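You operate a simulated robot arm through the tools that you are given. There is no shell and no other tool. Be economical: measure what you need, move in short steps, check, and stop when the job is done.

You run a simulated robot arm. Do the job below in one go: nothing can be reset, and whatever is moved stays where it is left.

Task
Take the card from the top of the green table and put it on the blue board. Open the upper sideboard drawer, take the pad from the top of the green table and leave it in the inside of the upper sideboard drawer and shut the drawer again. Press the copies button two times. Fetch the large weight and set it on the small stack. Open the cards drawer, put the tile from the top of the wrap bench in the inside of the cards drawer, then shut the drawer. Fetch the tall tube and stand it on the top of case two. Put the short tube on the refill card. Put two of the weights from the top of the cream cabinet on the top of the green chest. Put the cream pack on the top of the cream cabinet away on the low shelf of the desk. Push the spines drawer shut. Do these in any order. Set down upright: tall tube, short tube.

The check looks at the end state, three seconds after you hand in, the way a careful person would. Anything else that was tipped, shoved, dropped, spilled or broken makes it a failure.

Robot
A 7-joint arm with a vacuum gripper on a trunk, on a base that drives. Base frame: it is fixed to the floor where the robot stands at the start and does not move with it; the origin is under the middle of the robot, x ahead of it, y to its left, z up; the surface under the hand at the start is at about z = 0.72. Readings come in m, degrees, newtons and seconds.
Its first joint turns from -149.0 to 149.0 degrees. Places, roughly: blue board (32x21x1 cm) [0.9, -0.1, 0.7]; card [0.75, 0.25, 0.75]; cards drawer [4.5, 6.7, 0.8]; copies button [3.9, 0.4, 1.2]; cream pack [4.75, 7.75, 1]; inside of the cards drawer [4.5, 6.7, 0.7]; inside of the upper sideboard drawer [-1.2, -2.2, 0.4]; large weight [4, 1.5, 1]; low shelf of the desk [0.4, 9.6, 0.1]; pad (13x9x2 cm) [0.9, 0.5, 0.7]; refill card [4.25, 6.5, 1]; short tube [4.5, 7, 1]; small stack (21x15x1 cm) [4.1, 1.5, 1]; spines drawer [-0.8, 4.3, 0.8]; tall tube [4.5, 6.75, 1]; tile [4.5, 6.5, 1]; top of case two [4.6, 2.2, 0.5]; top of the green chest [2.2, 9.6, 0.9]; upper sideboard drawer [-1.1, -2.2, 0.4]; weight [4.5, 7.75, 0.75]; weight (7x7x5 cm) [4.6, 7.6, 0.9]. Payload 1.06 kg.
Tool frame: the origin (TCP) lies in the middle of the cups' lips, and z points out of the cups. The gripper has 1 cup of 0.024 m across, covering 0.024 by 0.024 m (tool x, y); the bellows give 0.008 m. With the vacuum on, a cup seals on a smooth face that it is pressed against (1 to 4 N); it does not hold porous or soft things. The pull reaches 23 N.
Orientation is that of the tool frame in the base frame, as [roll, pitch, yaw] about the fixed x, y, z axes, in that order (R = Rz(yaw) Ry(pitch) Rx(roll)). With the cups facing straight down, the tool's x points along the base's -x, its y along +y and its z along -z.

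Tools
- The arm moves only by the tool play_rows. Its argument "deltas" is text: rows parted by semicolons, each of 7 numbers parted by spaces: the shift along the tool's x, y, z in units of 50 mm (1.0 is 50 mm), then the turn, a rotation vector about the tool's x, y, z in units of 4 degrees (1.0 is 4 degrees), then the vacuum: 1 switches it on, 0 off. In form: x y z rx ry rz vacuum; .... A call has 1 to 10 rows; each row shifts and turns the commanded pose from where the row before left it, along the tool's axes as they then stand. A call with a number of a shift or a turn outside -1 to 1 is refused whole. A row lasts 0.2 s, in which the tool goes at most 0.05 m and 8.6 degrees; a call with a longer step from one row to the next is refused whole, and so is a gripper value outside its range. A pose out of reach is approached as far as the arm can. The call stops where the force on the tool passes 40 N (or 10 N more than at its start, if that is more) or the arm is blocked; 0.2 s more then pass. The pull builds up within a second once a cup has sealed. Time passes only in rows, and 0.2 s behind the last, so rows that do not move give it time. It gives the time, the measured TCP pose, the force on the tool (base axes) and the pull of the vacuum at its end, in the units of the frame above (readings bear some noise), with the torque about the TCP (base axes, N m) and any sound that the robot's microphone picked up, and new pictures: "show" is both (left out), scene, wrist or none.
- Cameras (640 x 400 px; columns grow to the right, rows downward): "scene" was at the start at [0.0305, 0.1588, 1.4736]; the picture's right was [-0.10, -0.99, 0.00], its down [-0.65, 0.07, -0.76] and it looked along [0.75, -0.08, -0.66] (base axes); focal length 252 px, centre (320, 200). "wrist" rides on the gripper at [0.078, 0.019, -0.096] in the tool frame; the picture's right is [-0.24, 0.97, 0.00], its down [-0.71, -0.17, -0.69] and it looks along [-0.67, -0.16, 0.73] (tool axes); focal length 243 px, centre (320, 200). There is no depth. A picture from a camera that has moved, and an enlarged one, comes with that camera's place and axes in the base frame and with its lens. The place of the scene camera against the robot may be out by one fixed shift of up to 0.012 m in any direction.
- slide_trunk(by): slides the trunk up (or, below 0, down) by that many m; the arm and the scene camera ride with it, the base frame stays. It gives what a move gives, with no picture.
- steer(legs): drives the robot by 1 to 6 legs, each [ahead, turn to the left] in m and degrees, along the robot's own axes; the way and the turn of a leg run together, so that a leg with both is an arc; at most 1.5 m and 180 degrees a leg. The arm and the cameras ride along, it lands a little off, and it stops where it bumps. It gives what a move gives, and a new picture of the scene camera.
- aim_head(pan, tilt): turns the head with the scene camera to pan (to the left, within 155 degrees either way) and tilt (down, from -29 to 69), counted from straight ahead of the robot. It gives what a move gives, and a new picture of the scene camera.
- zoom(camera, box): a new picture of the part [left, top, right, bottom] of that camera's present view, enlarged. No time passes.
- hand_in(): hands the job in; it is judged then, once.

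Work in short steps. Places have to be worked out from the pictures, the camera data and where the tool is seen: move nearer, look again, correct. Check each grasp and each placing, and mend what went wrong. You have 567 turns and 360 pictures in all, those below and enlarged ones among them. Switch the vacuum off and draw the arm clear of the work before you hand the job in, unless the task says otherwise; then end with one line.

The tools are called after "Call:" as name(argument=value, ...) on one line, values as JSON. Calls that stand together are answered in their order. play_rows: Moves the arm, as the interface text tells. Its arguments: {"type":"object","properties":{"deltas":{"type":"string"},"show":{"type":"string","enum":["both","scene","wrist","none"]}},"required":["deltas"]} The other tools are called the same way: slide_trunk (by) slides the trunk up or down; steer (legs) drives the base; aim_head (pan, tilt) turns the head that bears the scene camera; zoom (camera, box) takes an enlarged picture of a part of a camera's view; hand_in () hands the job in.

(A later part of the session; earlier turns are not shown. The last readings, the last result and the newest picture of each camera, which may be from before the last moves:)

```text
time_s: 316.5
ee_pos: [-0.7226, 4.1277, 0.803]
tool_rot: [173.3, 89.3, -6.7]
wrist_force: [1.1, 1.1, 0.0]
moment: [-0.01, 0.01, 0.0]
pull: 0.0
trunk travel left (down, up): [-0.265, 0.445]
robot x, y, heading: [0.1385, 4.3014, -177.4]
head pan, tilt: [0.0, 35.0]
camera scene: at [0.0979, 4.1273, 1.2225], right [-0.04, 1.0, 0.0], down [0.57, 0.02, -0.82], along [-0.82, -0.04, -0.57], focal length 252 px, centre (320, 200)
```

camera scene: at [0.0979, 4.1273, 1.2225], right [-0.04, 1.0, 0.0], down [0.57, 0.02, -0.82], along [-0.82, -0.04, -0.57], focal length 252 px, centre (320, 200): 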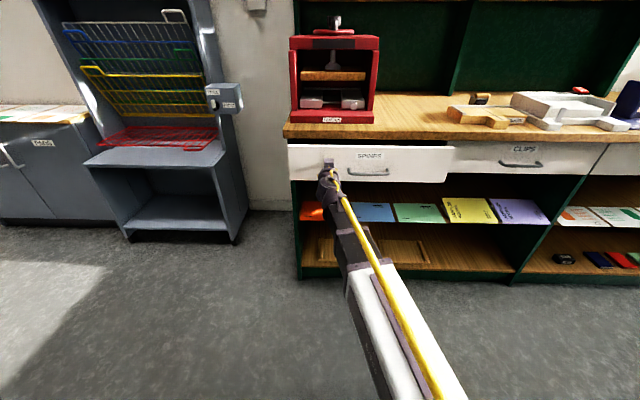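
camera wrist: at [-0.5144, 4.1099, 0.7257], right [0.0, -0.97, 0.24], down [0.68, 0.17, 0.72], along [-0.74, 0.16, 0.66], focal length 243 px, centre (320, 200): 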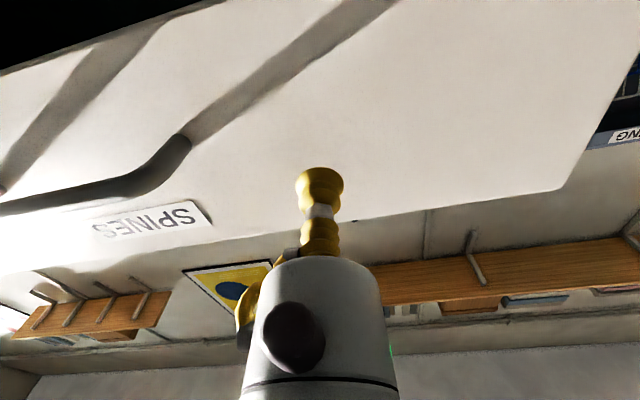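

Call:
play_rows(deltas="0 0 0.25 0 0 0 0;0 0 0.2 0 0 0 0;0 0 0.2 0 0 0 0;0 0 0.15 0 0 0 0;0 0 0.1 0 0 0 0;0 0 0.1 0 0 0 0;0 0 0.1 0 0 0 0", show="scene")

```text
time_s: 318.1
ee_pos: [-0.7781, 4.1286, 0.8013]
tool_rot: [173.2, 89.3, -6.8]
wrist_force: [-0.1, -0.3, -0.2]
moment: [0.04, 0.01, 0.0]
pull: 0.0
trunk travel left (down, up): [-0.265, 0.445]
robot x, y, heading: [0.1435, 4.301, -177.5]
head pan, tilt: [0.0, 35.0]
camera scene: at [0.0979, 4.1273, 1.2226], right [-0.04, 1.0, 0.0], down [0.57, 0.02, -0.82], along [-0.82, -0.04, -0.57], focal length 252 px, centre (320, 200)
```

scene: 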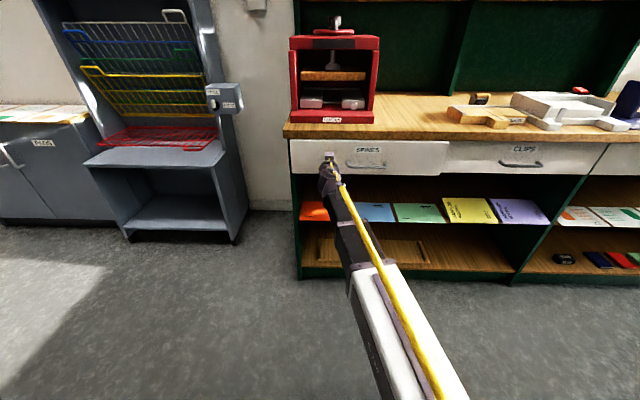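

Still free to move; I continue to the stop.

Call:
play_rows(deltas="0 0 0.1 0 0 0 0;0 0 0.1 0 0 0 0;0 0 0.1 0 0 0 0;0 0 0.08 0 0 0 0;0 0 0.08 0 0 0 0;0 0 0.08 0 0 0 0", show="scene")

```text
time_s: 319.5
ee_pos: [-0.8037, 4.1288, 0.8008]
tool_rot: [172.9, 89.3, -7.1]
wrist_force: [-0.1, 0.1, 0.7]
moment: [0.0, 0.04, -0.01]
pull: 0.1
trunk travel left (down, up): [-0.265, 0.445]
robot x, y, heading: [0.1421, 4.3021, -177.4]
head pan, tilt: [0.0, 35.0]
camera scene: at [0.0979, 4.1273, 1.2225], right [-0.04, 1.0, 0.0], down [0.57, 0.02, -0.82], along [-0.82, -0.04, -0.57], focal length 252 px, centre (320, 200)
```

scene: 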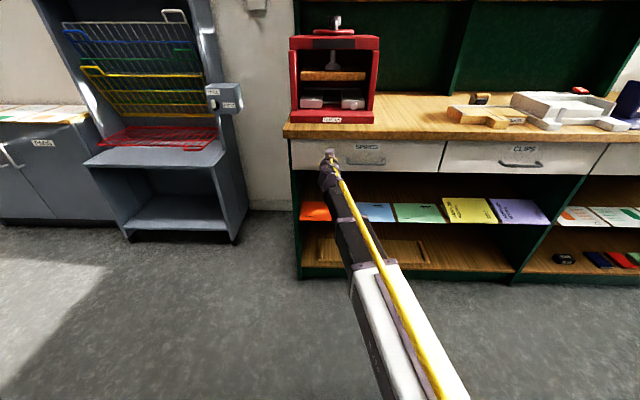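

Nearly flush. A little more until a firm stop.

Call:
play_rows(deltas="0 0 0.08 0 0 0 0;0 0 0.08 0 0 0 0;0 0 0.08 0 0 0 0;0 0 0.08 0 0 0 0;0 0 0.06 0 0 0 0", show="none")

Call:
zoom(camera="scene", box=[280, 120, 520, 270])

```text
time_s: 320.4
ee_pos: [-0.8134, 4.1286, 0.8019]
tool_rot: [172.0, 89.2, -8.0]
wrist_force: [12.0, 2.4, 1.7]
moment: [0.04, -0.07, 0.04]
pull: 0.1
trunk travel left (down, up): [-0.265, 0.445]
robot x, y, heading: [0.1436, 4.2996, -177.6]
head pan, tilt: [0.0, 35.0]
stopped in row 4: the force on the tool passed its limit at 45 N (the readings are from after the stop); the commanded pose is now the measured one
```

```text
2.67 times, centred on (400, 195) of scene
camera zoom: at [0.0997, 4.1274, 1.2228], right [-0.04, 1.0, 0.0], down [0.57, 0.03, -0.82], along [-0.82, -0.04, -0.57], focal length 673 px, centre (107, 213)
```

zoom: 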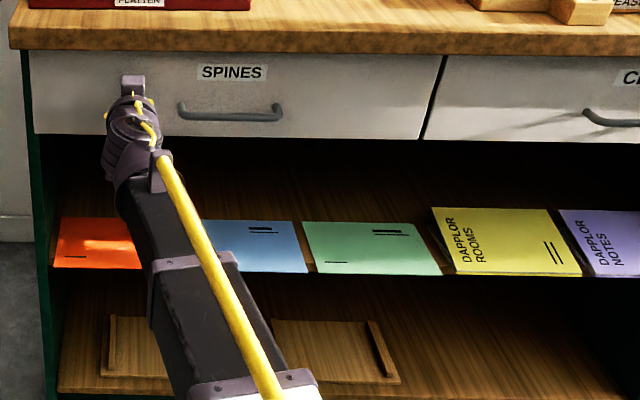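

The spines drawer is shut. I back off, raise the trunk, turn the tool down, then drive north around the wooden box toward the wrap bench.

Call:
steer(legs=[[-0.4, 0]])

Call:
slide_trunk(by=0.4)

Call:
play_rows(deltas="0 0 -0.5 0 1 0 0;0 0 -0.5 0 1 0 0;0 0 0 0 1 0 0;0 0 0 0 1 0 0;0 0 0 0 1 0 0;0 0 0 0 1 0 0;0 0 0 0 1 0 0;0 0 0 0 1 0 0;0 0 0 0 1 0 0;0 0 0 0 1 0 0", show="none")

Call:
play_rows(deltas="0 0 0 0 1 0 0;0 0 0 0 1 0 0;0 0 0 0 1 0 0;0 0 0 0 1 0 0;0 0 0 0 1 0 0;0 0 0 0 1 0 0;0 0 0 0 1 0 0;0 0 0 0 1 0 0;0 0 0 0 1 0 0;0 0 0 0 1 0 0", show="none")

Call:
play_rows(deltas="0 0 0 0 1 0 0;0 0 0 0 1 0 0;0.6 0 -0.4 0 0.4 0 0;0.6 0 -0.5 0 0 0 0;0.6 0 -0.5 0 0 0 0", show="none")

Call:
steer(legs=[[0, -106], [1.5, 0], [1.5, 0]])

```text
time_s: 323.0
ee_pos: [-0.4102, 4.1444, 0.7999]
tool_rot: [173.4, 89.2, -6.5]
wrist_force: [0.7, 0.0, 0.3]
moment: [-0.02, 0.01, -0.02]
pull: 0.0
trunk travel left (down, up): [-0.265, 0.445]
robot x, y, heading: [0.5459, 4.3217, -177.4]
head pan, tilt: [0.0, 35.0]
camera scene: at [0.5037, 4.1453, 1.2225], right [-0.05, 1.0, 0.0], down [0.57, 0.03, -0.82], along [-0.82, -0.04, -0.57], focal length 252 px, centre (320, 200)
```

scene: 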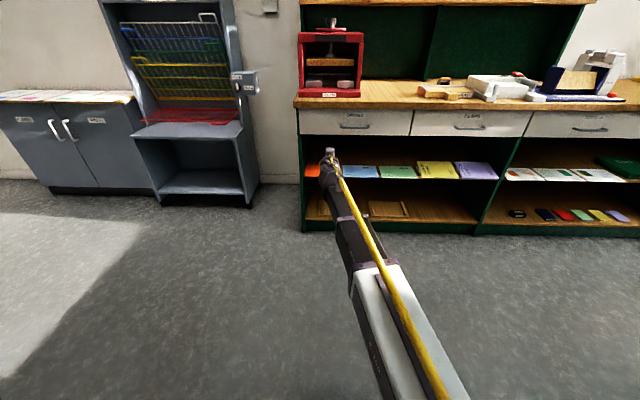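

```text
time_s: 326.8
ee_pos: [-0.4093, 4.1452, 1.1999]
tool_rot: [173.5, 89.2, -6.5]
wrist_force: [-1.0, -0.5, 0.3]
moment: [0.0, 0.02, -0.01]
pull: 0.0
trunk travel left (down, up): [-0.665, 0.045]
robot x, y, heading: [0.5488, 4.319, -177.5]
head pan, tilt: [0.0, 35.0]
```

```text
time_s: 329.0
ee_pos: [-0.3599, 4.1464, 1.2026]
tool_rot: [180.0, 49.1, 0.1]
wrist_force: [0.6, -0.3, 0.0]
moment: [-0.01, 0.0, -0.02]
pull: 0.0
trunk travel left (down, up): [-0.665, 0.045]
robot x, y, heading: [0.547, 4.3196, -177.5]
head pan, tilt: [0.0, 35.0]
```

```text
time_s: 331.2
ee_pos: [-0.3598, 4.1449, 1.2033]
tool_rot: [179.9, 9.0, 0.1]
wrist_force: [-0.7, 0.1, 0.3]
moment: [0.0, 0.0, 0.02]
pull: 0.0
trunk travel left (down, up): [-0.665, 0.045]
robot x, y, heading: [0.5432, 4.3233, -177.6]
head pan, tilt: [0.0, 35.0]
```

```text
time_s: 332.4
ee_pos: [-0.2703, 4.1454, 1.2708]
tool_rot: [179.9, -0.5, 0.1]
wrist_force: [-0.3, -0.3, -0.6]
moment: [-0.03, 0.02, 0.02]
pull: 0.0
trunk travel left (down, up): [-0.665, 0.045]
robot x, y, heading: [0.5476, 4.3165, -177.4]
head pan, tilt: [0.0, 35.0]
```

```text
time_s: 351.4
ee_pos: [1.3464, 8.0686, 1.2718]
tool_rot: [179.9, -0.5, -106.4]
wrist_force: [0.0, -0.2, 0.7]
moment: [0.03, -0.02, 0.01]
pull: 0.1
trunk travel left (down, up): [-0.665, 0.045]
robot x, y, heading: [1.2876, 7.2382, 75.9]
head pan, tilt: [0.0, 35.0]
camera scene: at [1.1195, 7.3151, 1.6225], right [0.97, -0.24, 0.0], down [-0.14, -0.56, -0.82], along [0.2, 0.8, -0.57], focal length 252 px, centre (320, 200)
```

scene: 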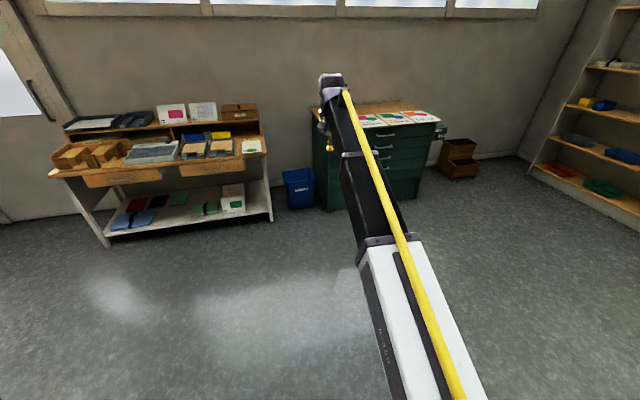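

I see the desk (low shelf) and green chest ahead. Now I look right toward the wrap bench and cream cabinet.

Call:
aim_head(pan=-75, tilt=15)

Call:
zoom(camera="scene", box=[200, 100, 520, 300])

```text
time_s: 352.9
ee_pos: [1.3465, 8.0681, 1.2721]
tool_rot: [179.8, -0.4, -106.2]
wrist_force: [-0.4, -1.1, -0.5]
moment: [-0.01, 0.01, 0.01]
pull: 0.0
trunk travel left (down, up): [-0.665, 0.045]
robot x, y, heading: [1.2876, 7.2344, 76.3]
head pan, tilt: [-75.0, 15.0]
camera scene: at [1.1918, 7.2314, 1.6545], right [0.02, -1.0, 0.0], down [-0.26, -0.01, -0.97], along [0.97, 0.02, -0.26], focal length 252 px, centre (320, 200)
```

scene: 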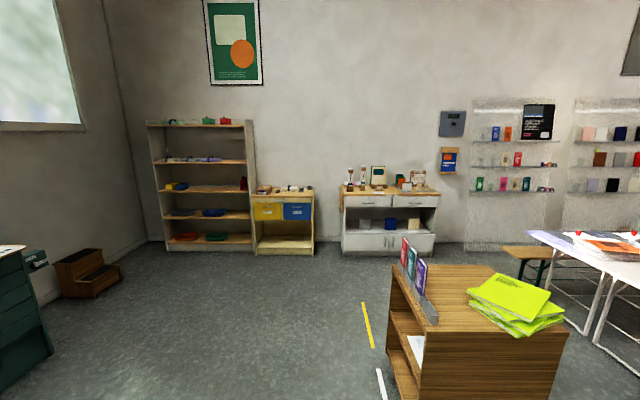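

```text
2.00 times, centred on (360, 200) of scene
camera zoom: at [1.1918, 7.2314, 1.6545], right [0.02, -1.0, 0.0], down [-0.26, -0.01, -0.97], along [0.97, 0.02, -0.26], focal length 505 px, centre (240, 200)
```

zoom: 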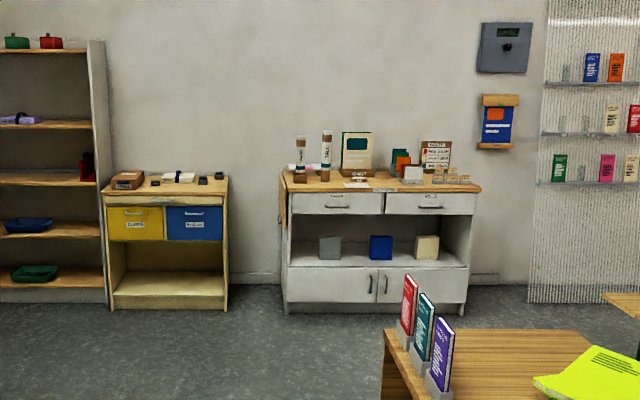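

I turn right and approach to about x=3.1, y≈7.3 for a closer look.

Call:
steer(legs=[[0, -74], [1.2, 0], [0.6, 0]])

Call:
aim_head(pan=-15, tilt=28)

```text
time_s: 365.2
ee_pos: [3.9227, 7.3942, 1.2695]
tool_rot: [-180.0, -0.5, 177.5]
wrist_force: [0.1, -0.1, -0.6]
moment: [-0.03, 0.0, -0.04]
pull: 0.2
trunk travel left (down, up): [-0.665, 0.045]
robot x, y, heading: [3.0974, 7.2556, -0.1]
head pan, tilt: [-75.0, 15.0]
camera scene: at [3.0688, 7.3331, 1.6545], right [-0.97, -0.26, 0.0], down [-0.07, 0.25, -0.97], along [0.25, -0.93, -0.26], focal length 252 px, centre (320, 200)
```

scene: 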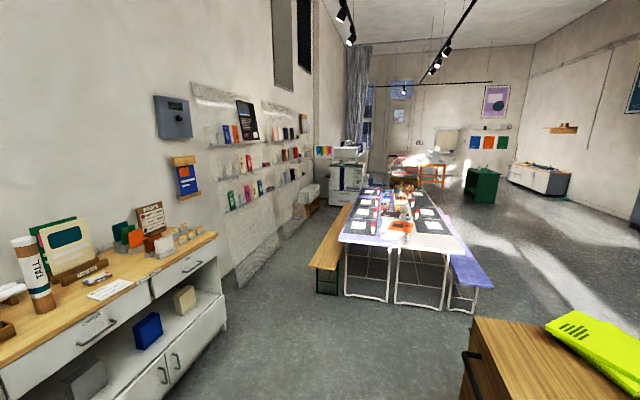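

```text
time_s: 366.5
ee_pos: [3.922, 7.3943, 1.2716]
tool_rot: [180.0, -0.4, 177.5]
wrist_force: [0.8, 1.1, -0.7]
moment: [-0.03, -0.02, -0.07]
pull: 0.0
trunk travel left (down, up): [-0.665, 0.045]
robot x, y, heading: [3.095, 7.2611, 0.1]
head pan, tilt: [-15.0, 28.0]
camera scene: at [3.1325, 7.3997, 1.6335], right [-0.26, -0.97, 0.0], down [-0.45, 0.12, -0.88], along [0.85, -0.23, -0.47], focal length 252 px, centre (320, 200)
```

scene: 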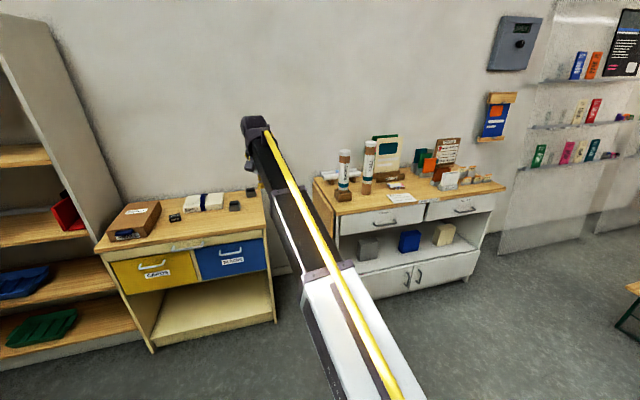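

Call:
zoom(camera="scene", box=[300, 120, 524, 260])

Call:
zoom(camera="scene", box=[90, 180, 282, 300])

```text
2.86 times, centred on (412, 190) of scene
camera zoom: at [3.1325, 7.3997, 1.6335], right [-0.26, -0.97, 0.0], down [-0.45, 0.12, -0.88], along [0.85, -0.23, -0.47], focal length 721 px, centre (57, 229)
```

zoom: 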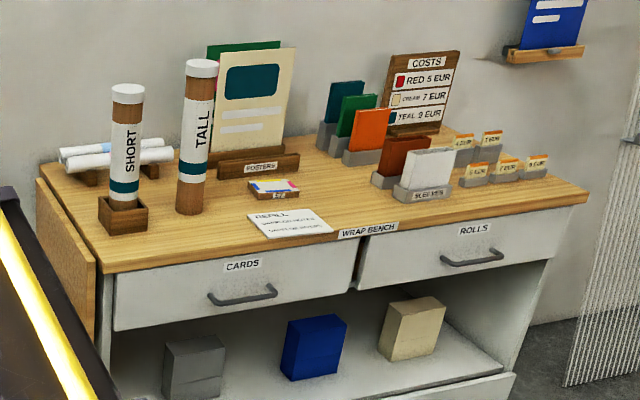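

```text
3.33 times, centred on (186, 240) of scene
camera zoom: at [3.1325, 7.3997, 1.6335], right [-0.26, -0.97, 0.0], down [-0.45, 0.12, -0.88], along [0.85, -0.23, -0.47], focal length 841 px, centre (767, 67)
```

zoom: 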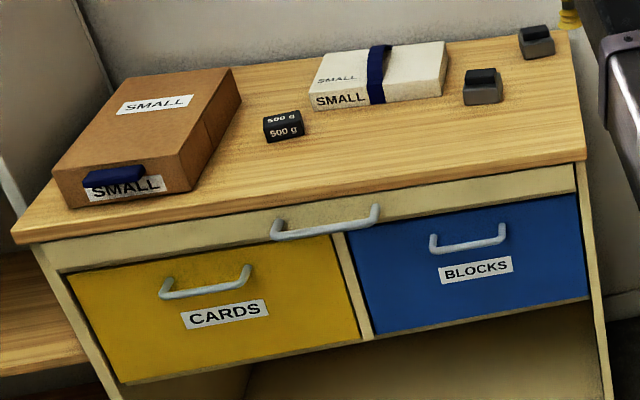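

Bench: CARDS drawer on the left, tall and short tubes, REFILL card, and a small coloured piece (tile?). I retract the arm and move closer to about (3.4, 6.9).

Call:
play_rows(deltas="0.8 0 0 0 0 0 0;0.8 0 0 0 0 0 0;0.8 0 -0.2 0 0 0 0;0.8 0 -0.2 0 0 0 0", show="none")

Call:
steer(legs=[[0, -45], [0.45, 0], [0, 45]])

Call:
aim_head(pan=0, tilt=35)

```text
time_s: 367.5
ee_pos: [3.7679, 7.4036, 1.2809]
tool_rot: [179.6, 0.2, 177.7]
wrist_force: [0.5, -0.9, -0.4]
moment: [0.01, -0.02, -0.03]
pull: 0.0
out of reach, approached as far as the arm can: row 4
trunk travel left (down, up): [-0.665, 0.045]
robot x, y, heading: [3.0964, 7.255, 0.0]
head pan, tilt: [-15.0, 28.0]
```

```text
time_s: 374.4
ee_pos: [4.0901, 7.0737, 1.2807]
tool_rot: [179.7, 0.3, 177.0]
wrist_force: [0.4, 0.2, 0.7]
moment: [-0.02, 0.0, 0.0]
pull: 0.0
trunk travel left (down, up): [-0.665, 0.045]
robot x, y, heading: [3.4209, 6.9311, -0.4]
head pan, tilt: [-15.0, 28.0]
camera scene: at [3.4544, 7.0756, 1.6335], right [-0.27, -0.96, 0.0], down [-0.45, 0.13, -0.88], along [0.85, -0.24, -0.47], focal length 252 px, centre (320, 200)
```

scene: 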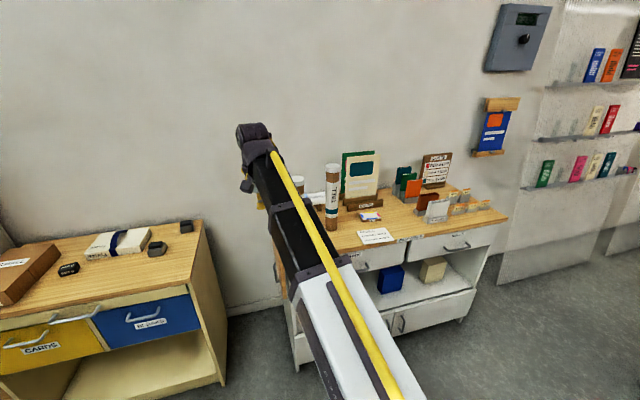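

```text
time_s: 375.2
ee_pos: [4.0908, 7.0725, 1.2797]
tool_rot: [179.7, 0.3, 176.9]
wrist_force: [0.2, -0.3, 0.6]
moment: [0.01, 0.0, -0.01]
pull: 0.1
trunk travel left (down, up): [-0.665, 0.045]
robot x, y, heading: [3.4184, 6.935, -0.4]
head pan, tilt: [0.0, 35.0]
camera scene: at [3.4547, 7.0989, 1.6226], right [-0.01, -1.0, 0.0], down [-0.57, 0.01, -0.82], along [0.82, -0.01, -0.57], focal length 252 px, centre (320, 200)
```

scene: 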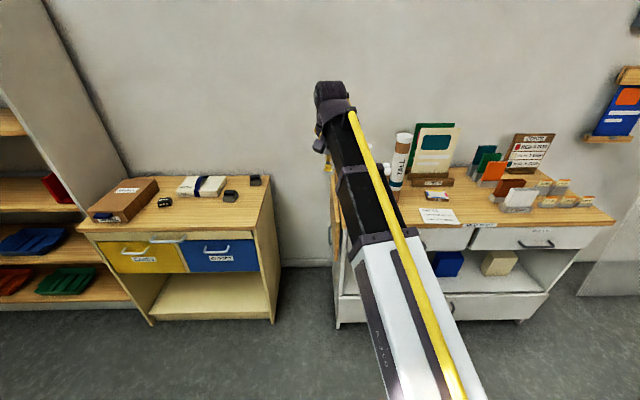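

Call:
play_rows(deltas="0.3 -0.9 0 0 0 0 0;0.3 -0.9 0 0 0 0 0;0 -0.9 0 0 0 0 0;0 -0.9 0 0 0 0 0", show="both")

```text
time_s: 375.6
ee_pos: [4.0791, 7.039, 1.276]
tool_rot: [179.4, 0.8, 175.8]
wrist_force: [1.5, 14.5, -2.8]
moment: [-1.74, -0.18, -1.3]
pull: 0.1
out of reach, approached as far as the arm can: row 1
trunk travel left (down, up): [-0.665, 0.045]
robot x, y, heading: [3.4153, 6.9301, -0.6]
head pan, tilt: [0.0, 35.0]
stopped in row 1: the force on the tool passed its limit at 71 N (the readings are from after the stop); the commanded pose is now the measured one
camera scene: at [3.4552, 7.1001, 1.6224], right [-0.01, -1.0, 0.0], down [-0.57, 0.01, -0.82], along [0.82, -0.01, -0.57], focal length 252 px, centre (320, 200)
camera wrist: at [4.0009, 7.0643, 1.3707], right [0.31, 0.95, 0.01], down [0.68, -0.23, 0.69], along [0.66, -0.2, -0.72], focal length 243 px, centre (320, 200)
```

scene: 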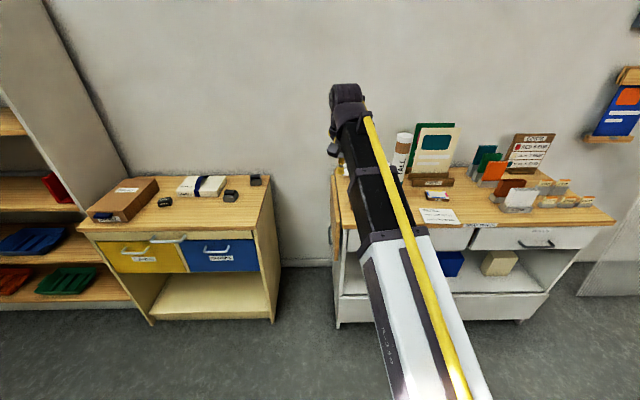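
wrist: 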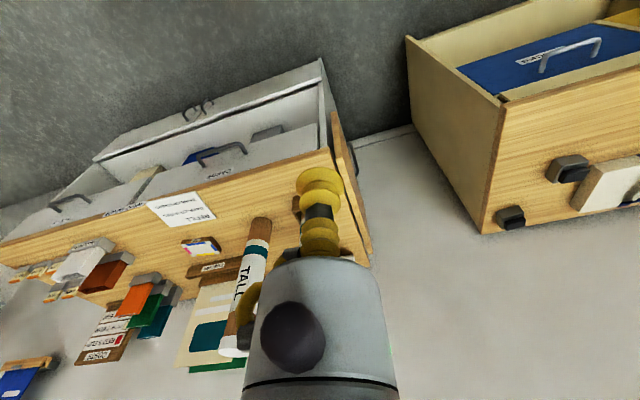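

The arm was drawn in too far (out of reach) and seems to press against itself. I move outward and check the force clears.

Call:
play_rows(deltas="-0.3 0.3 0 0 0 0 0;-0.5 0 0.3 0 0 0 0;0 0 0.6 0 0 0 0", show="scene")

```text
time_s: 376.4
ee_pos: [4.1189, 7.0543, 1.2314]
tool_rot: [179.4, 0.7, 175.9]
wrist_force: [1.2, 0.0, -0.2]
moment: [-0.03, 0.02, -0.02]
pull: 0.0
trunk travel left (down, up): [-0.665, 0.045]
robot x, y, heading: [3.4187, 6.927, -0.1]
head pan, tilt: [0.0, 35.0]
camera scene: at [3.4548, 7.0988, 1.6226], right [-0.01, -1.0, 0.0], down [-0.57, 0.01, -0.82], along [0.82, -0.01, -0.57], focal length 252 px, centre (320, 200)
```

scene: 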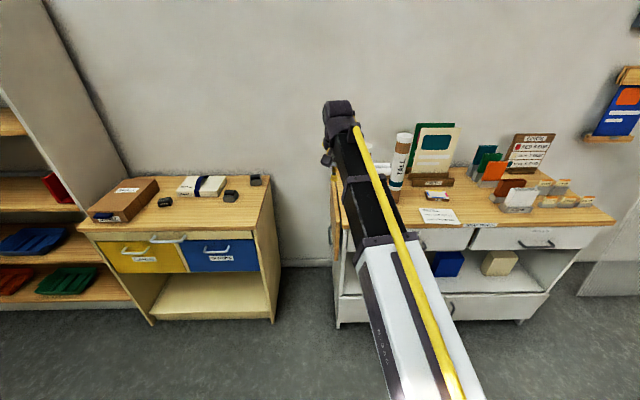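

Clear again; tubes untouched. I back the base off 0.15 m, straighten the yaw and turn the tool horizontal for the cards drawer.

Call:
steer(legs=[[-0.15, 0]])

Call:
play_rows(deltas="0 0 0 0 0 -1 0;-0.4 0 0 0 -1 0 0;-0.4 0 0 0 -1 0 0;0 0 0 0 -1 0 0;0 0 0 0 -1 0 0;0 0 0 0 -1 0 0;0 0 0 0 -1 0 0;0 0 0 0 -1 0 0;0 0 0 0 -1 0 0;0 0 0 0 -1 0 0", show="none")

Call:
play_rows(deltas="0 0 0 0 -1 0 0;0 0 0 0 -1 0 0;0 0 0 0 -1 0 0;0 0 0 0 -1 0 0;0 0 0 0 -1 0 0;0 0 0 0 -1 0 0;0 0 0 0 -1 0 0;0 0 0 0 -1 0 0;0 0 0 0 -1 0 0;0 0 0 0 -1 0 0", show="none")

Call:
play_rows(deltas="0 0 0 0 -1 0 0;0 0 0 0 -1 0 0;0 0 0 0 -1 0 0;0 0 0 0 -0.7 0 0", show="none")

Call:
slide_trunk(by=-0.38)

Call:
play_rows(deltas="0 0 0 0 0 0 0", show="both")

```text
time_s: 377.7
ee_pos: [3.9701, 7.0541, 1.2308]
tool_rot: [179.4, 0.9, 175.8]
wrist_force: [0.2, 0.4, 0.0]
moment: [0.01, -0.01, 0.01]
pull: 0.0
trunk travel left (down, up): [-0.665, 0.045]
robot x, y, heading: [3.2677, 6.9312, -0.6]
head pan, tilt: [0.0, 35.0]
camera scene: at [3.3057, 7.1004, 1.6226], right [-0.01, -1.0, 0.0], down [-0.57, 0.01, -0.82], along [0.82, -0.01, -0.57], focal length 252 px, centre (320, 200)
```

scene: 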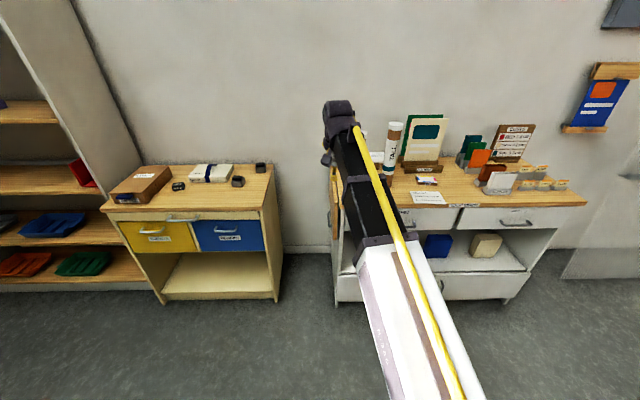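

```text
time_s: 379.9
ee_pos: [4.0092, 7.054, 1.2327]
tool_rot: [179.4, 36.9, 179.5]
wrist_force: [0.4, 0.7, -0.2]
moment: [0.05, 0.03, 0.0]
pull: 0.1
trunk travel left (down, up): [-0.665, 0.045]
robot x, y, heading: [3.2681, 6.9344, -0.7]
head pan, tilt: [0.0, 35.0]
```

```text
time_s: 382.1
ee_pos: [4.011, 7.0547, 1.2334]
tool_rot: [177.5, 76.9, 177.6]
wrist_force: [0.6, 0.3, 0.2]
moment: [-0.01, 0.04, 0.0]
pull: 0.0
trunk travel left (down, up): [-0.665, 0.045]
robot x, y, heading: [3.2649, 6.9321, -0.7]
head pan, tilt: [0.0, 35.0]
```

```text
time_s: 383.1
ee_pos: [4.01, 7.0544, 1.2328]
tool_rot: [18.2, 88.3, 18.1]
wrist_force: [0.7, -0.6, -0.2]
moment: [-0.03, -0.02, 0.01]
pull: 0.0
trunk travel left (down, up): [-0.665, 0.045]
robot x, y, heading: [3.268, 6.9346, -0.7]
head pan, tilt: [0.0, 35.0]
```

```text
time_s: 386.8
ee_pos: [4.0096, 7.0543, 0.8522]
tool_rot: [18.9, 88.3, 18.8]
wrist_force: [-0.4, 0.6, 0.1]
moment: [-0.01, 0.02, 0.0]
pull: 0.1
trunk travel left (down, up): [-0.285, 0.425]
robot x, y, heading: [3.2672, 6.9362, -0.7]
head pan, tilt: [0.0, 35.0]
```

```text
time_s: 387.2
ee_pos: [4.0092, 7.0545, 0.8533]
tool_rot: [18.8, 88.2, 18.7]
wrist_force: [-0.1, -0.6, -0.3]
moment: [0.03, -0.01, -0.01]
pull: 0.1
trunk travel left (down, up): [-0.285, 0.425]
robot x, y, heading: [3.2717, 6.9351, -0.4]
head pan, tilt: [0.0, 35.0]
camera scene: at [3.3061, 7.1004, 1.2426], right [-0.01, -1.0, 0.0], down [-0.57, 0.01, -0.82], along [0.82, -0.01, -0.57], focal length 252 px, centre (320, 200)
camera wrist: at [3.9166, 7.0749, 0.7712], right [-0.01, 0.97, 0.24], down [-0.7, -0.18, 0.69], along [0.71, -0.17, 0.68], focal length 243 px, centre (320, 200)
```

scene: 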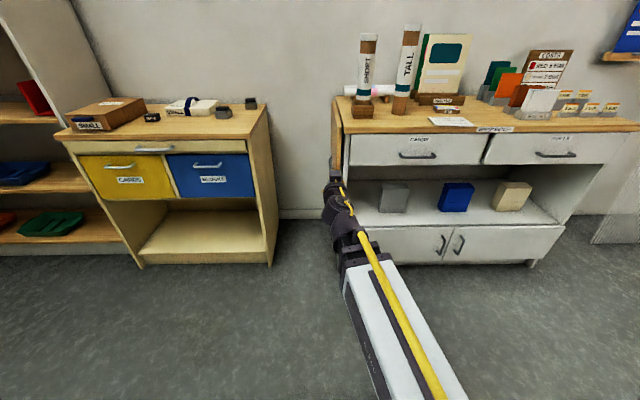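
wrist: 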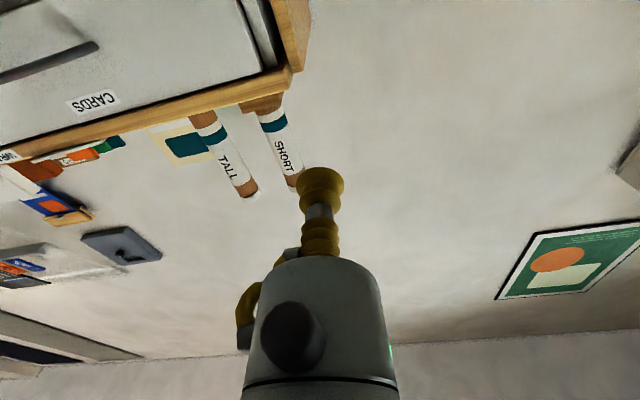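

CARDS drawer: face x≈4.27, y 6.40–6.97, z 0.75–0.875, handle at (4.25, 6.69, 0.81). I align at y≈6.83, z≈0.81, left of the handle.

Call:
play_rows(deltas="0.16 -0.9 0 0 0 0 0;0.16 -0.9 0 0 0 0 0;0.16 -0.9 0 0 0 0 0;0.16 -0.9 0 0 0 0 0;0.16 -0.9 0 0 0 0 0;0 0 0.9 0 0 0 0;0 0 0.9 0 0 0 0;0 0 0.9 0 0 0 0", show="both")

```text
time_s: 389.0
ee_pos: [4.148, 6.8514, 0.8168]
tool_rot: [18.0, 88.3, 18.0]
wrist_force: [-0.2, -0.1, 0.6]
moment: [0.02, 0.03, 0.01]
pull: 0.1
out of reach, approached as far as the arm can: row 3, 4
trunk travel left (down, up): [-0.285, 0.425]
robot x, y, heading: [3.2694, 6.9343, -0.8]
head pan, tilt: [0.0, 35.0]
camera scene: at [3.3059, 7.1004, 1.2426], right [-0.01, -1.0, 0.0], down [-0.57, 0.01, -0.82], along [0.82, -0.01, -0.57], focal length 252 px, centre (320, 200)
camera wrist: at [4.0552, 6.8721, 0.7349], right [-0.01, 0.97, 0.24], down [-0.71, -0.18, 0.69], along [0.71, -0.17, 0.68], focal length 243 px, centre (320, 200)
```

scene: 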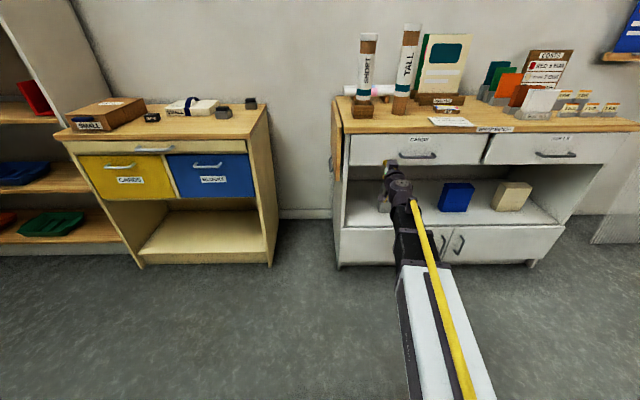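
wrist: 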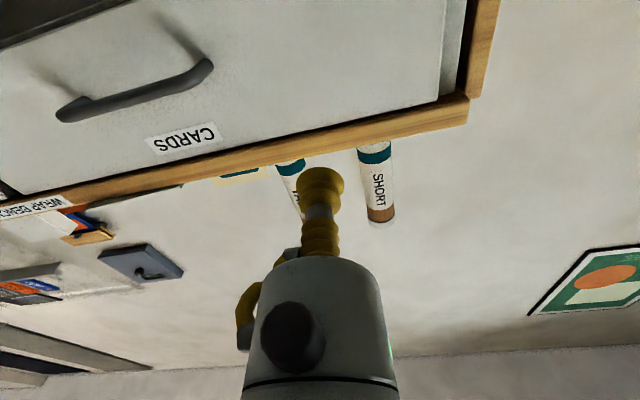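

Good alignment. I advance and creep with the vacuum on.

Call:
play_rows(deltas="0.15 0 0.6 0 0 0 1;0 0 0.5 0 0 0 1;0 0 0.15 0 0 0 1;0 0 0.12 0 0 0 1;0 0 0.12 0 0 0 1;0 0 0.12 0 0 0 1;0 0 0.1 0 0 0 1;0 0 0.1 0 0 0 1", show="none")

```text
time_s: 390.8
ee_pos: [4.2382, 6.8537, 0.8112]
tool_rot: [18.8, 88.3, 18.7]
wrist_force: [-0.2, 0.0, 0.6]
moment: [0.01, -0.02, 0.04]
pull: 0.1
trunk travel left (down, up): [-0.285, 0.425]
robot x, y, heading: [3.2693, 6.932, -0.9]
head pan, tilt: [0.0, 35.0]
```

Call:
play_rows(deltas="0 0 0.1 0 0 0 1;0 0 0.1 0 0 0 1;0 0 0.08 0 0 0 1;0 0 0.08 0 0 0 1;0 0 0.08 0 0 0 1", show="none")

```text
time_s: 392.0
ee_pos: [4.2606, 6.8537, 0.8123]
tool_rot: [19.1, 88.2, 19.0]
wrist_force: [-0.1, 0.5, -0.1]
moment: [0.02, -0.01, 0.04]
pull: 0.0
trunk travel left (down, up): [-0.285, 0.425]
robot x, y, heading: [3.2674, 6.9344, -0.8]
head pan, tilt: [0.0, 35.0]
```

Call:
play_rows(deltas="0 0 0.08 0 0 0 1;0 0 0.08 0 0 0 1;0 0 0.08 0 0 0 1;0 0 0.08 0 0 0 1;0 0 0 0 0 0 1", show="wrist")

```text
time_s: 393.2
ee_pos: [4.2759, 6.8536, 0.8125]
tool_rot: [18.9, 88.4, 18.7]
wrist_force: [0.5, 0.4, 0.1]
moment: [-0.01, -0.01, 0.02]
pull: 0.0
trunk travel left (down, up): [-0.285, 0.425]
robot x, y, heading: [3.275, 6.9341, -0.5]
head pan, tilt: [0.0, 35.0]
camera wrist: at [4.1822, 6.8739, 0.731], right [-0.01, 0.97, 0.24], down [-0.7, -0.18, 0.69], along [0.71, -0.17, 0.68], focal length 243 px, centre (320, 200)
```

wrist: 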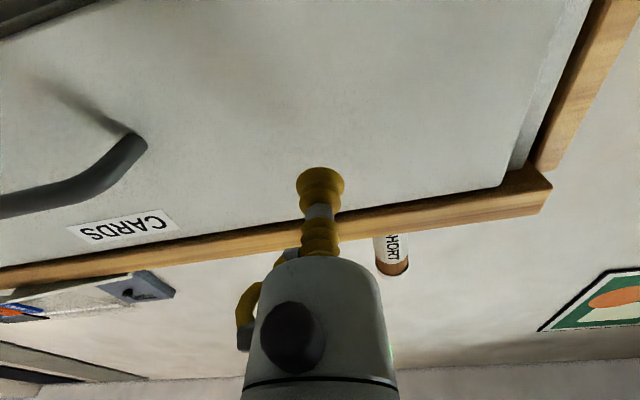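

Call:
play_rows(deltas="0 0 0.08 0 0 0 1;0 0 0.08 0 0 0 1;0 0 0.07 0 0 0 1;0 0 0.07 0 0 0 1;0 0 0 0 0 0 1", show="none")

```text
time_s: 394.4
ee_pos: [4.2893, 6.8531, 0.8126]
tool_rot: [18.9, 88.3, 18.7]
wrist_force: [0.5, 0.9, 0.8]
moment: [0.0, -0.02, 0.01]
pull: 0.1
trunk travel left (down, up): [-0.285, 0.425]
robot x, y, heading: [3.2715, 6.9345, -0.4]
head pan, tilt: [0.0, 35.0]
```

Call:
play_rows(deltas="0 0 0.07 0 0 0 1;0 0 0.07 0 0 0 1;0 0 0.07 0 0 0 1;0 0 0.07 0 0 0 1;0 0 0 0 0 0 1", show="none")

```text
time_s: 395.6
ee_pos: [4.3046, 6.8535, 0.8131]
tool_rot: [18.4, 88.3, 18.4]
wrist_force: [-7.7, 0.2, -0.4]
moment: [-0.01, 0.14, 0.11]
pull: 22.8
trunk travel left (down, up): [-0.285, 0.425]
robot x, y, heading: [3.2692, 6.9351, -0.5]
head pan, tilt: [0.0, 35.0]
```

Sealed at x≈4.305. I pull the drawer open about 0.25 m.

Call:
play_rows(deltas="0 0 -0.1 0 0 0 1;0 0 -0.2 0 0 0 1;0 0 -0.3 0 0 0 1;0 0 -0.4 0 0 0 1;0 0 -0.4 0 0 0 1;0 0 -0.4 0 0 0 1;0 0 -0.4 0 0 0 1;0 0 -0.4 0 0 0 1;0 0 -0.4 0 0 0 1;0 0 -0.4 0 0 0 1", show="scene")

```text
time_s: 397.8
ee_pos: [4.1331, 6.8532, 0.8103]
tool_rot: [19.4, 88.2, 19.4]
wrist_force: [0.2, -9.1, 10.0]
moment: [0.02, 0.11, 0.1]
pull: 22.7
trunk travel left (down, up): [-0.285, 0.425]
robot x, y, heading: [3.266, 6.9316, -0.6]
head pan, tilt: [0.0, 35.0]
camera scene: at [3.3053, 7.0998, 1.2427], right [-0.01, -1.0, 0.0], down [-0.57, 0.01, -0.82], along [0.82, -0.01, -0.57], focal length 252 px, centre (320, 200)
```

scene: 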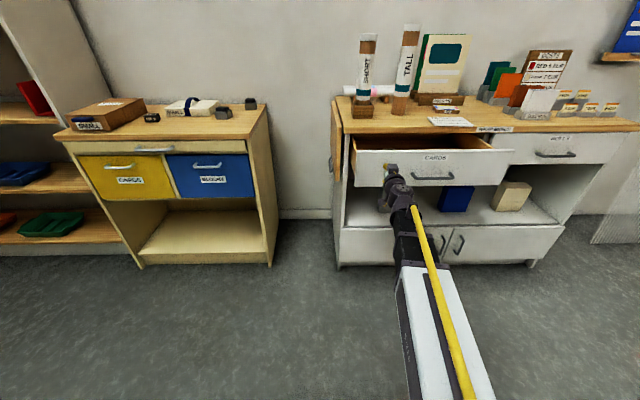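

It opens. I relieve the side load slightly and pull 0.1 m further.

Call:
play_rows(deltas="-0.05 -0.05 -0.3 0 0 0 1;0 0 -0.4 0 0 0 1;0 0 -0.4 0 0 0 1;0 0 -0.4 0 0 0 1;0 0 -0.3 0 0 0 1", show="none")

```text
time_s: 399.0
ee_pos: [4.042, 6.8517, 0.8096]
tool_rot: [16.6, 88.4, 16.5]
wrist_force: [-0.8, 7.0, 9.2]
moment: [0.01, 0.11, -0.05]
pull: 23.3
trunk travel left (down, up): [-0.285, 0.425]
robot x, y, heading: [3.2697, 6.9386, -0.7]
head pan, tilt: [0.0, 35.0]
```

The drawer is open by 0.26 m. I release and back away.

Call:
play_rows(deltas="0 0 0 0 0 0 0;0 0 0 0 0 0 0;0 0 0 0 0 0 0;0 0 0 0 0 0 0;0 0 -0.2 0 0 0 0", show="none")

Call:
steer(legs=[[-0.15, 0]])

Call:
slide_trunk(by=0.4)

Call:
play_rows(deltas="0 0 0 0 1 0 0;0 0 0 0 1 0 0;0 0 0 0 1 0 0;0 0 0 0 1 0 0;0 0 0 0 1 0 0;0 0 0 0 1 0 0;0 0 0 0 1 0 0;0 0 0 0 1 0 0;0 0 0 0 1 0 0;0 0 0 0 1 0 0", show="none")

Call:
play_rows(deltas="0 0 0 0 1 0 0;0 0 0 0 1 0 0;0 0 0 0 1 0 0;0 0 0 0 1 0 0;0 0 0 0 1 0 0;0 0 0 0 1 0 0;0 0 0 0 1 0 0;0 0 0 0 1 0 0;0 0 0 0 1 0 0;0 0 0 0 1 0 0", show="none")

Call:
play_rows(deltas="0 0 0 0 1 0 0;0 0 0 0 1 0 0", show="scene")

```text
time_s: 400.2
ee_pos: [4.0336, 6.851, 0.8063]
tool_rot: [18.9, 88.4, 18.9]
wrist_force: [-0.4, -1.1, 0.5]
moment: [0.06, 0.0, 0.0]
pull: 0.1
trunk travel left (down, up): [-0.285, 0.425]
robot x, y, heading: [3.2685, 6.9318, -0.6]
head pan, tilt: [0.0, 35.0]
```

```text
time_s: 401.6
ee_pos: [3.887, 6.8522, 0.8085]
tool_rot: [18.9, 88.2, 18.8]
wrist_force: [-0.1, -0.5, 0.8]
moment: [-0.02, -0.01, 0.0]
pull: 0.0
trunk travel left (down, up): [-0.285, 0.425]
robot x, y, heading: [3.1237, 6.9332, -0.6]
head pan, tilt: [0.0, 35.0]
camera scene: at [3.158, 7.1018, 1.2426], right [-0.01, -1.0, 0.0], down [-0.57, 0.01, -0.82], along [0.82, -0.01, -0.57], focal length 252 px, centre (320, 200)
```

scene: 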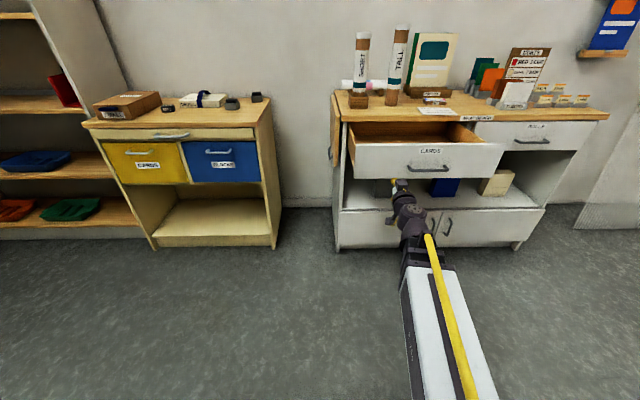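

```text
time_s: 405.4
ee_pos: [3.8855, 6.8531, 1.2074]
tool_rot: [18.8, 88.3, 18.8]
wrist_force: [0.1, 0.4, -0.9]
moment: [-0.01, -0.02, -0.03]
pull: 0.1
trunk travel left (down, up): [-0.685, 0.025]
robot x, y, heading: [3.1197, 6.9355, -0.4]
head pan, tilt: [0.0, 35.0]
```

```text
time_s: 407.6
ee_pos: [3.8865, 6.8566, 1.2094]
tool_rot: [179.1, 55.9, -179.9]
wrist_force: [0.6, 0.8, -0.2]
moment: [0.02, -0.02, 0.01]
pull: 0.0
out of reach, approached as far as the arm can: row 2
trunk travel left (down, up): [-0.685, 0.025]
robot x, y, heading: [3.1217, 6.9354, -0.1]
head pan, tilt: [0.0, 35.0]
```

```text
time_s: 409.8
ee_pos: [3.8867, 6.8565, 1.2078]
tool_rot: [179.6, 15.8, -179.1]
wrist_force: [0.1, -0.1, -0.3]
moment: [0.0, -0.01, -0.02]
pull: 0.1
trunk travel left (down, up): [-0.685, 0.025]
robot x, y, heading: [3.1202, 6.9356, -0.5]
head pan, tilt: [0.0, 35.0]
```

```text
time_s: 410.4
ee_pos: [3.8861, 6.8553, 1.2085]
tool_rot: [179.4, 7.7, -179.1]
wrist_force: [-0.2, -0.1, 0.2]
moment: [0.04, 0.0, 0.0]
pull: 0.1
trunk travel left (down, up): [-0.685, 0.025]
robot x, y, heading: [3.1197, 6.9358, -0.4]
head pan, tilt: [0.0, 35.0]
camera scene: at [3.1582, 7.1018, 1.6425], right [-0.01, -1.0, 0.0], down [-0.57, 0.01, -0.82], along [0.82, -0.01, -0.57], focal length 252 px, centre (320, 200)
```

scene: 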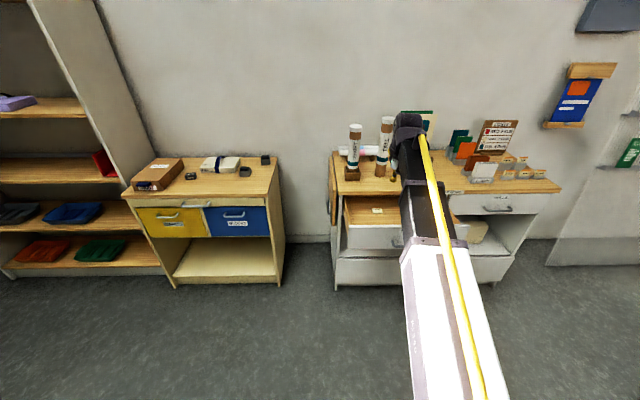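

I finish levelling the tool and move in, ending with heading ≈ −25° so that the arm stays clear of the tubes.

Call:
play_rows(deltas="0 0 -0.4 0 1 0 0;0 0 -0.4 0 0.95 0 0", show="none")

Call:
steer(legs=[[0, -25], [0.48, 0]])

Call:
play_rows(deltas="0 0 0 0 0 0 0", show="wrist")

```text
time_s: 411.0
ee_pos: [3.8813, 6.8565, 1.2484]
tool_rot: [179.5, 0.0, -179.0]
wrist_force: [0.0, 0.5, -0.2]
moment: [0.02, -0.01, 0.02]
pull: 0.2
trunk travel left (down, up): [-0.685, 0.025]
robot x, y, heading: [3.1246, 6.9328, -0.5]
head pan, tilt: [0.0, 35.0]
```

```text
time_s: 415.2
ee_pos: [4.2276, 6.3271, 1.2494]
tool_rot: [179.6, 0.0, 156.1]
wrist_force: [-0.5, -0.5, -0.6]
moment: [-0.03, -0.02, -0.01]
pull: 0.0
trunk travel left (down, up): [-0.685, 0.025]
robot x, y, heading: [3.5727, 6.7196, -25.5]
head pan, tilt: [0.0, 35.0]
camera scene: at [3.6756, 6.8517, 1.6425], right [-0.43, -0.9, 0.0], down [-0.52, 0.25, -0.82], along [0.74, -0.35, -0.57], focal length 252 px, centre (320, 200)
```

scene: 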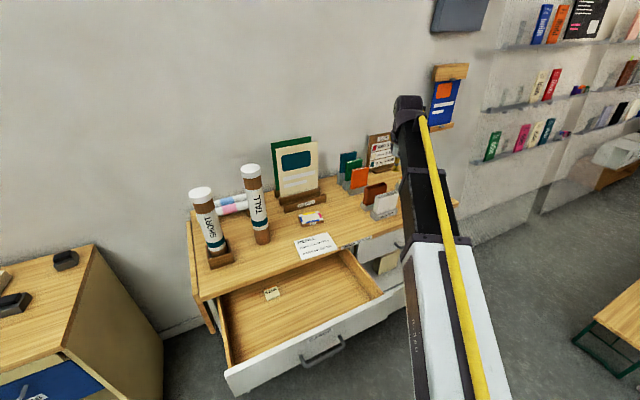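

```text
time_s: 415.6
ee_pos: [4.2283, 6.328, 1.2485]
tool_rot: [179.6, 0.0, 156.0]
wrist_force: [-0.1, -0.9, 0.4]
moment: [0.01, 0.03, 0.01]
pull: 0.0
trunk travel left (down, up): [-0.685, 0.025]
robot x, y, heading: [3.5729, 6.7197, -25.2]
head pan, tilt: [0.0, 35.0]
camera wrist: at [4.163, 6.3767, 1.3437], right [0.61, 0.79, 0.01], down [0.57, -0.45, 0.68], along [0.55, -0.41, -0.73], focal length 243 px, centre (320, 200)
```

wrist: 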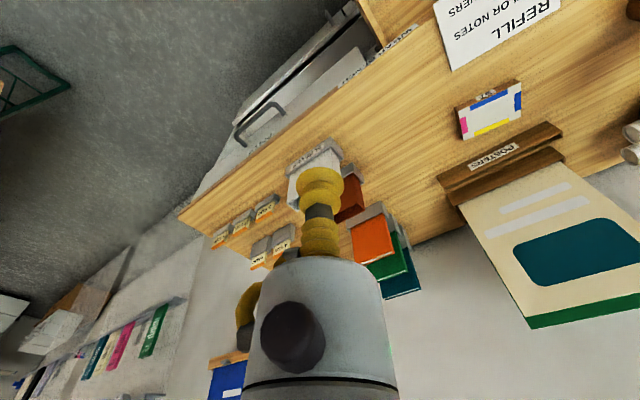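

Call:
zoom(camera="wrist", box=[400, 0, 640, 150])

Call:
zoom(camera="scene", box=[180, 130, 420, 280])

```text
2.67 times, centred on (520, 75) of wrist
camera zoom: at [4.163, 6.3767, 1.3437], right [0.61, 0.79, 0.01], down [0.57, -0.45, 0.68], along [0.55, -0.41, -0.73], focal length 647 px, centre (-213, 533)
```

zoom: 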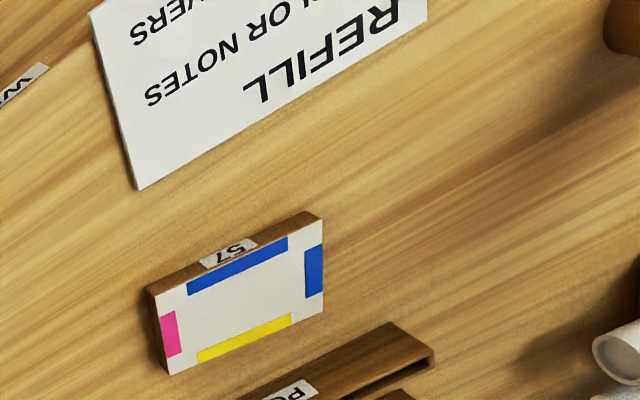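

```text
2.67 times, centred on (300, 205) of scene
camera zoom: at [3.6753, 6.8518, 1.6426], right [-0.43, -0.9, 0.0], down [-0.52, 0.25, -0.82], along [0.74, -0.35, -0.57], focal length 673 px, centre (373, 187)
```

zoom: 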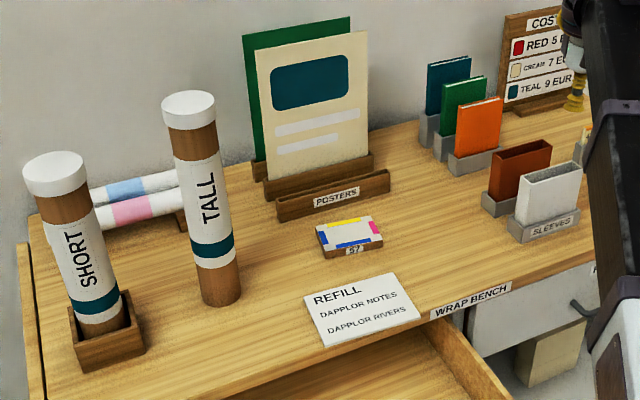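

The tile "57" has a flat white top, centre near (4.486, 6.509), z≈0.93. I move over it and lower to about 0.98.

Call:
play_rows(deltas="-0.463 0.771 0 0 0 0 0;-0.463 0.771 0 0 0 0 0;-0.463 0.771 0 0 0 0 0;-0.463 0.771 0 0 0 0 0;-0.463 0.771 0 0 0 0 0;-0.463 0.771 0 0 0 0 0;-0.463 0.771 0 0 0 0 0;0 0 0.9 0 0 0 0;0 0 0.9 0 0 0 0;0 0 0.9 0 0 0 0", show="both")

```text
time_s: 417.8
ee_pos: [4.4873, 6.5111, 1.1175]
tool_rot: [179.5, -0.1, 156.0]
wrist_force: [0.8, 0.1, 0.3]
moment: [-0.02, 0.0, -0.04]
pull: 0.0
trunk travel left (down, up): [-0.685, 0.025]
robot x, y, heading: [3.5738, 6.7195, -25.9]
head pan, tilt: [0.0, 35.0]
camera scene: at [3.6757, 6.8519, 1.6426], right [-0.43, -0.9, 0.0], down [-0.52, 0.25, -0.82], along [0.74, -0.35, -0.57], focal length 252 px, centre (320, 200)
camera wrist: at [4.4223, 6.5592, 1.2108], right [0.61, 0.79, 0.01], down [0.57, -0.45, 0.68], along [0.55, -0.41, -0.73], focal length 243 px, centre (320, 200)
```

scene: 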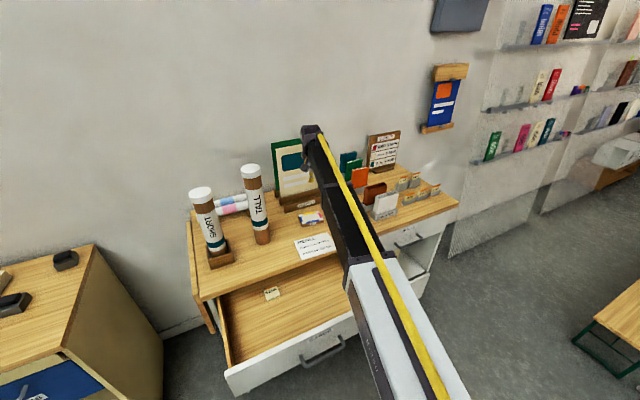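
wrist: 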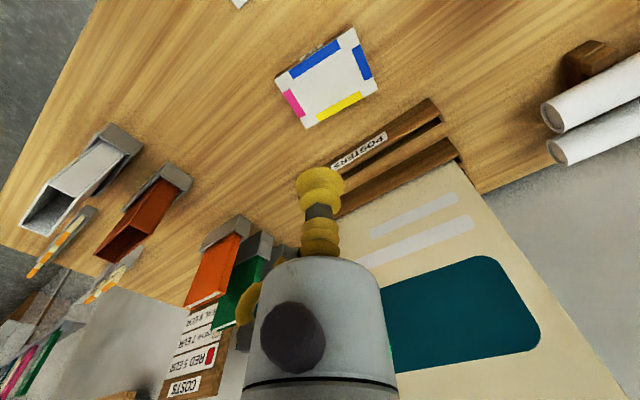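

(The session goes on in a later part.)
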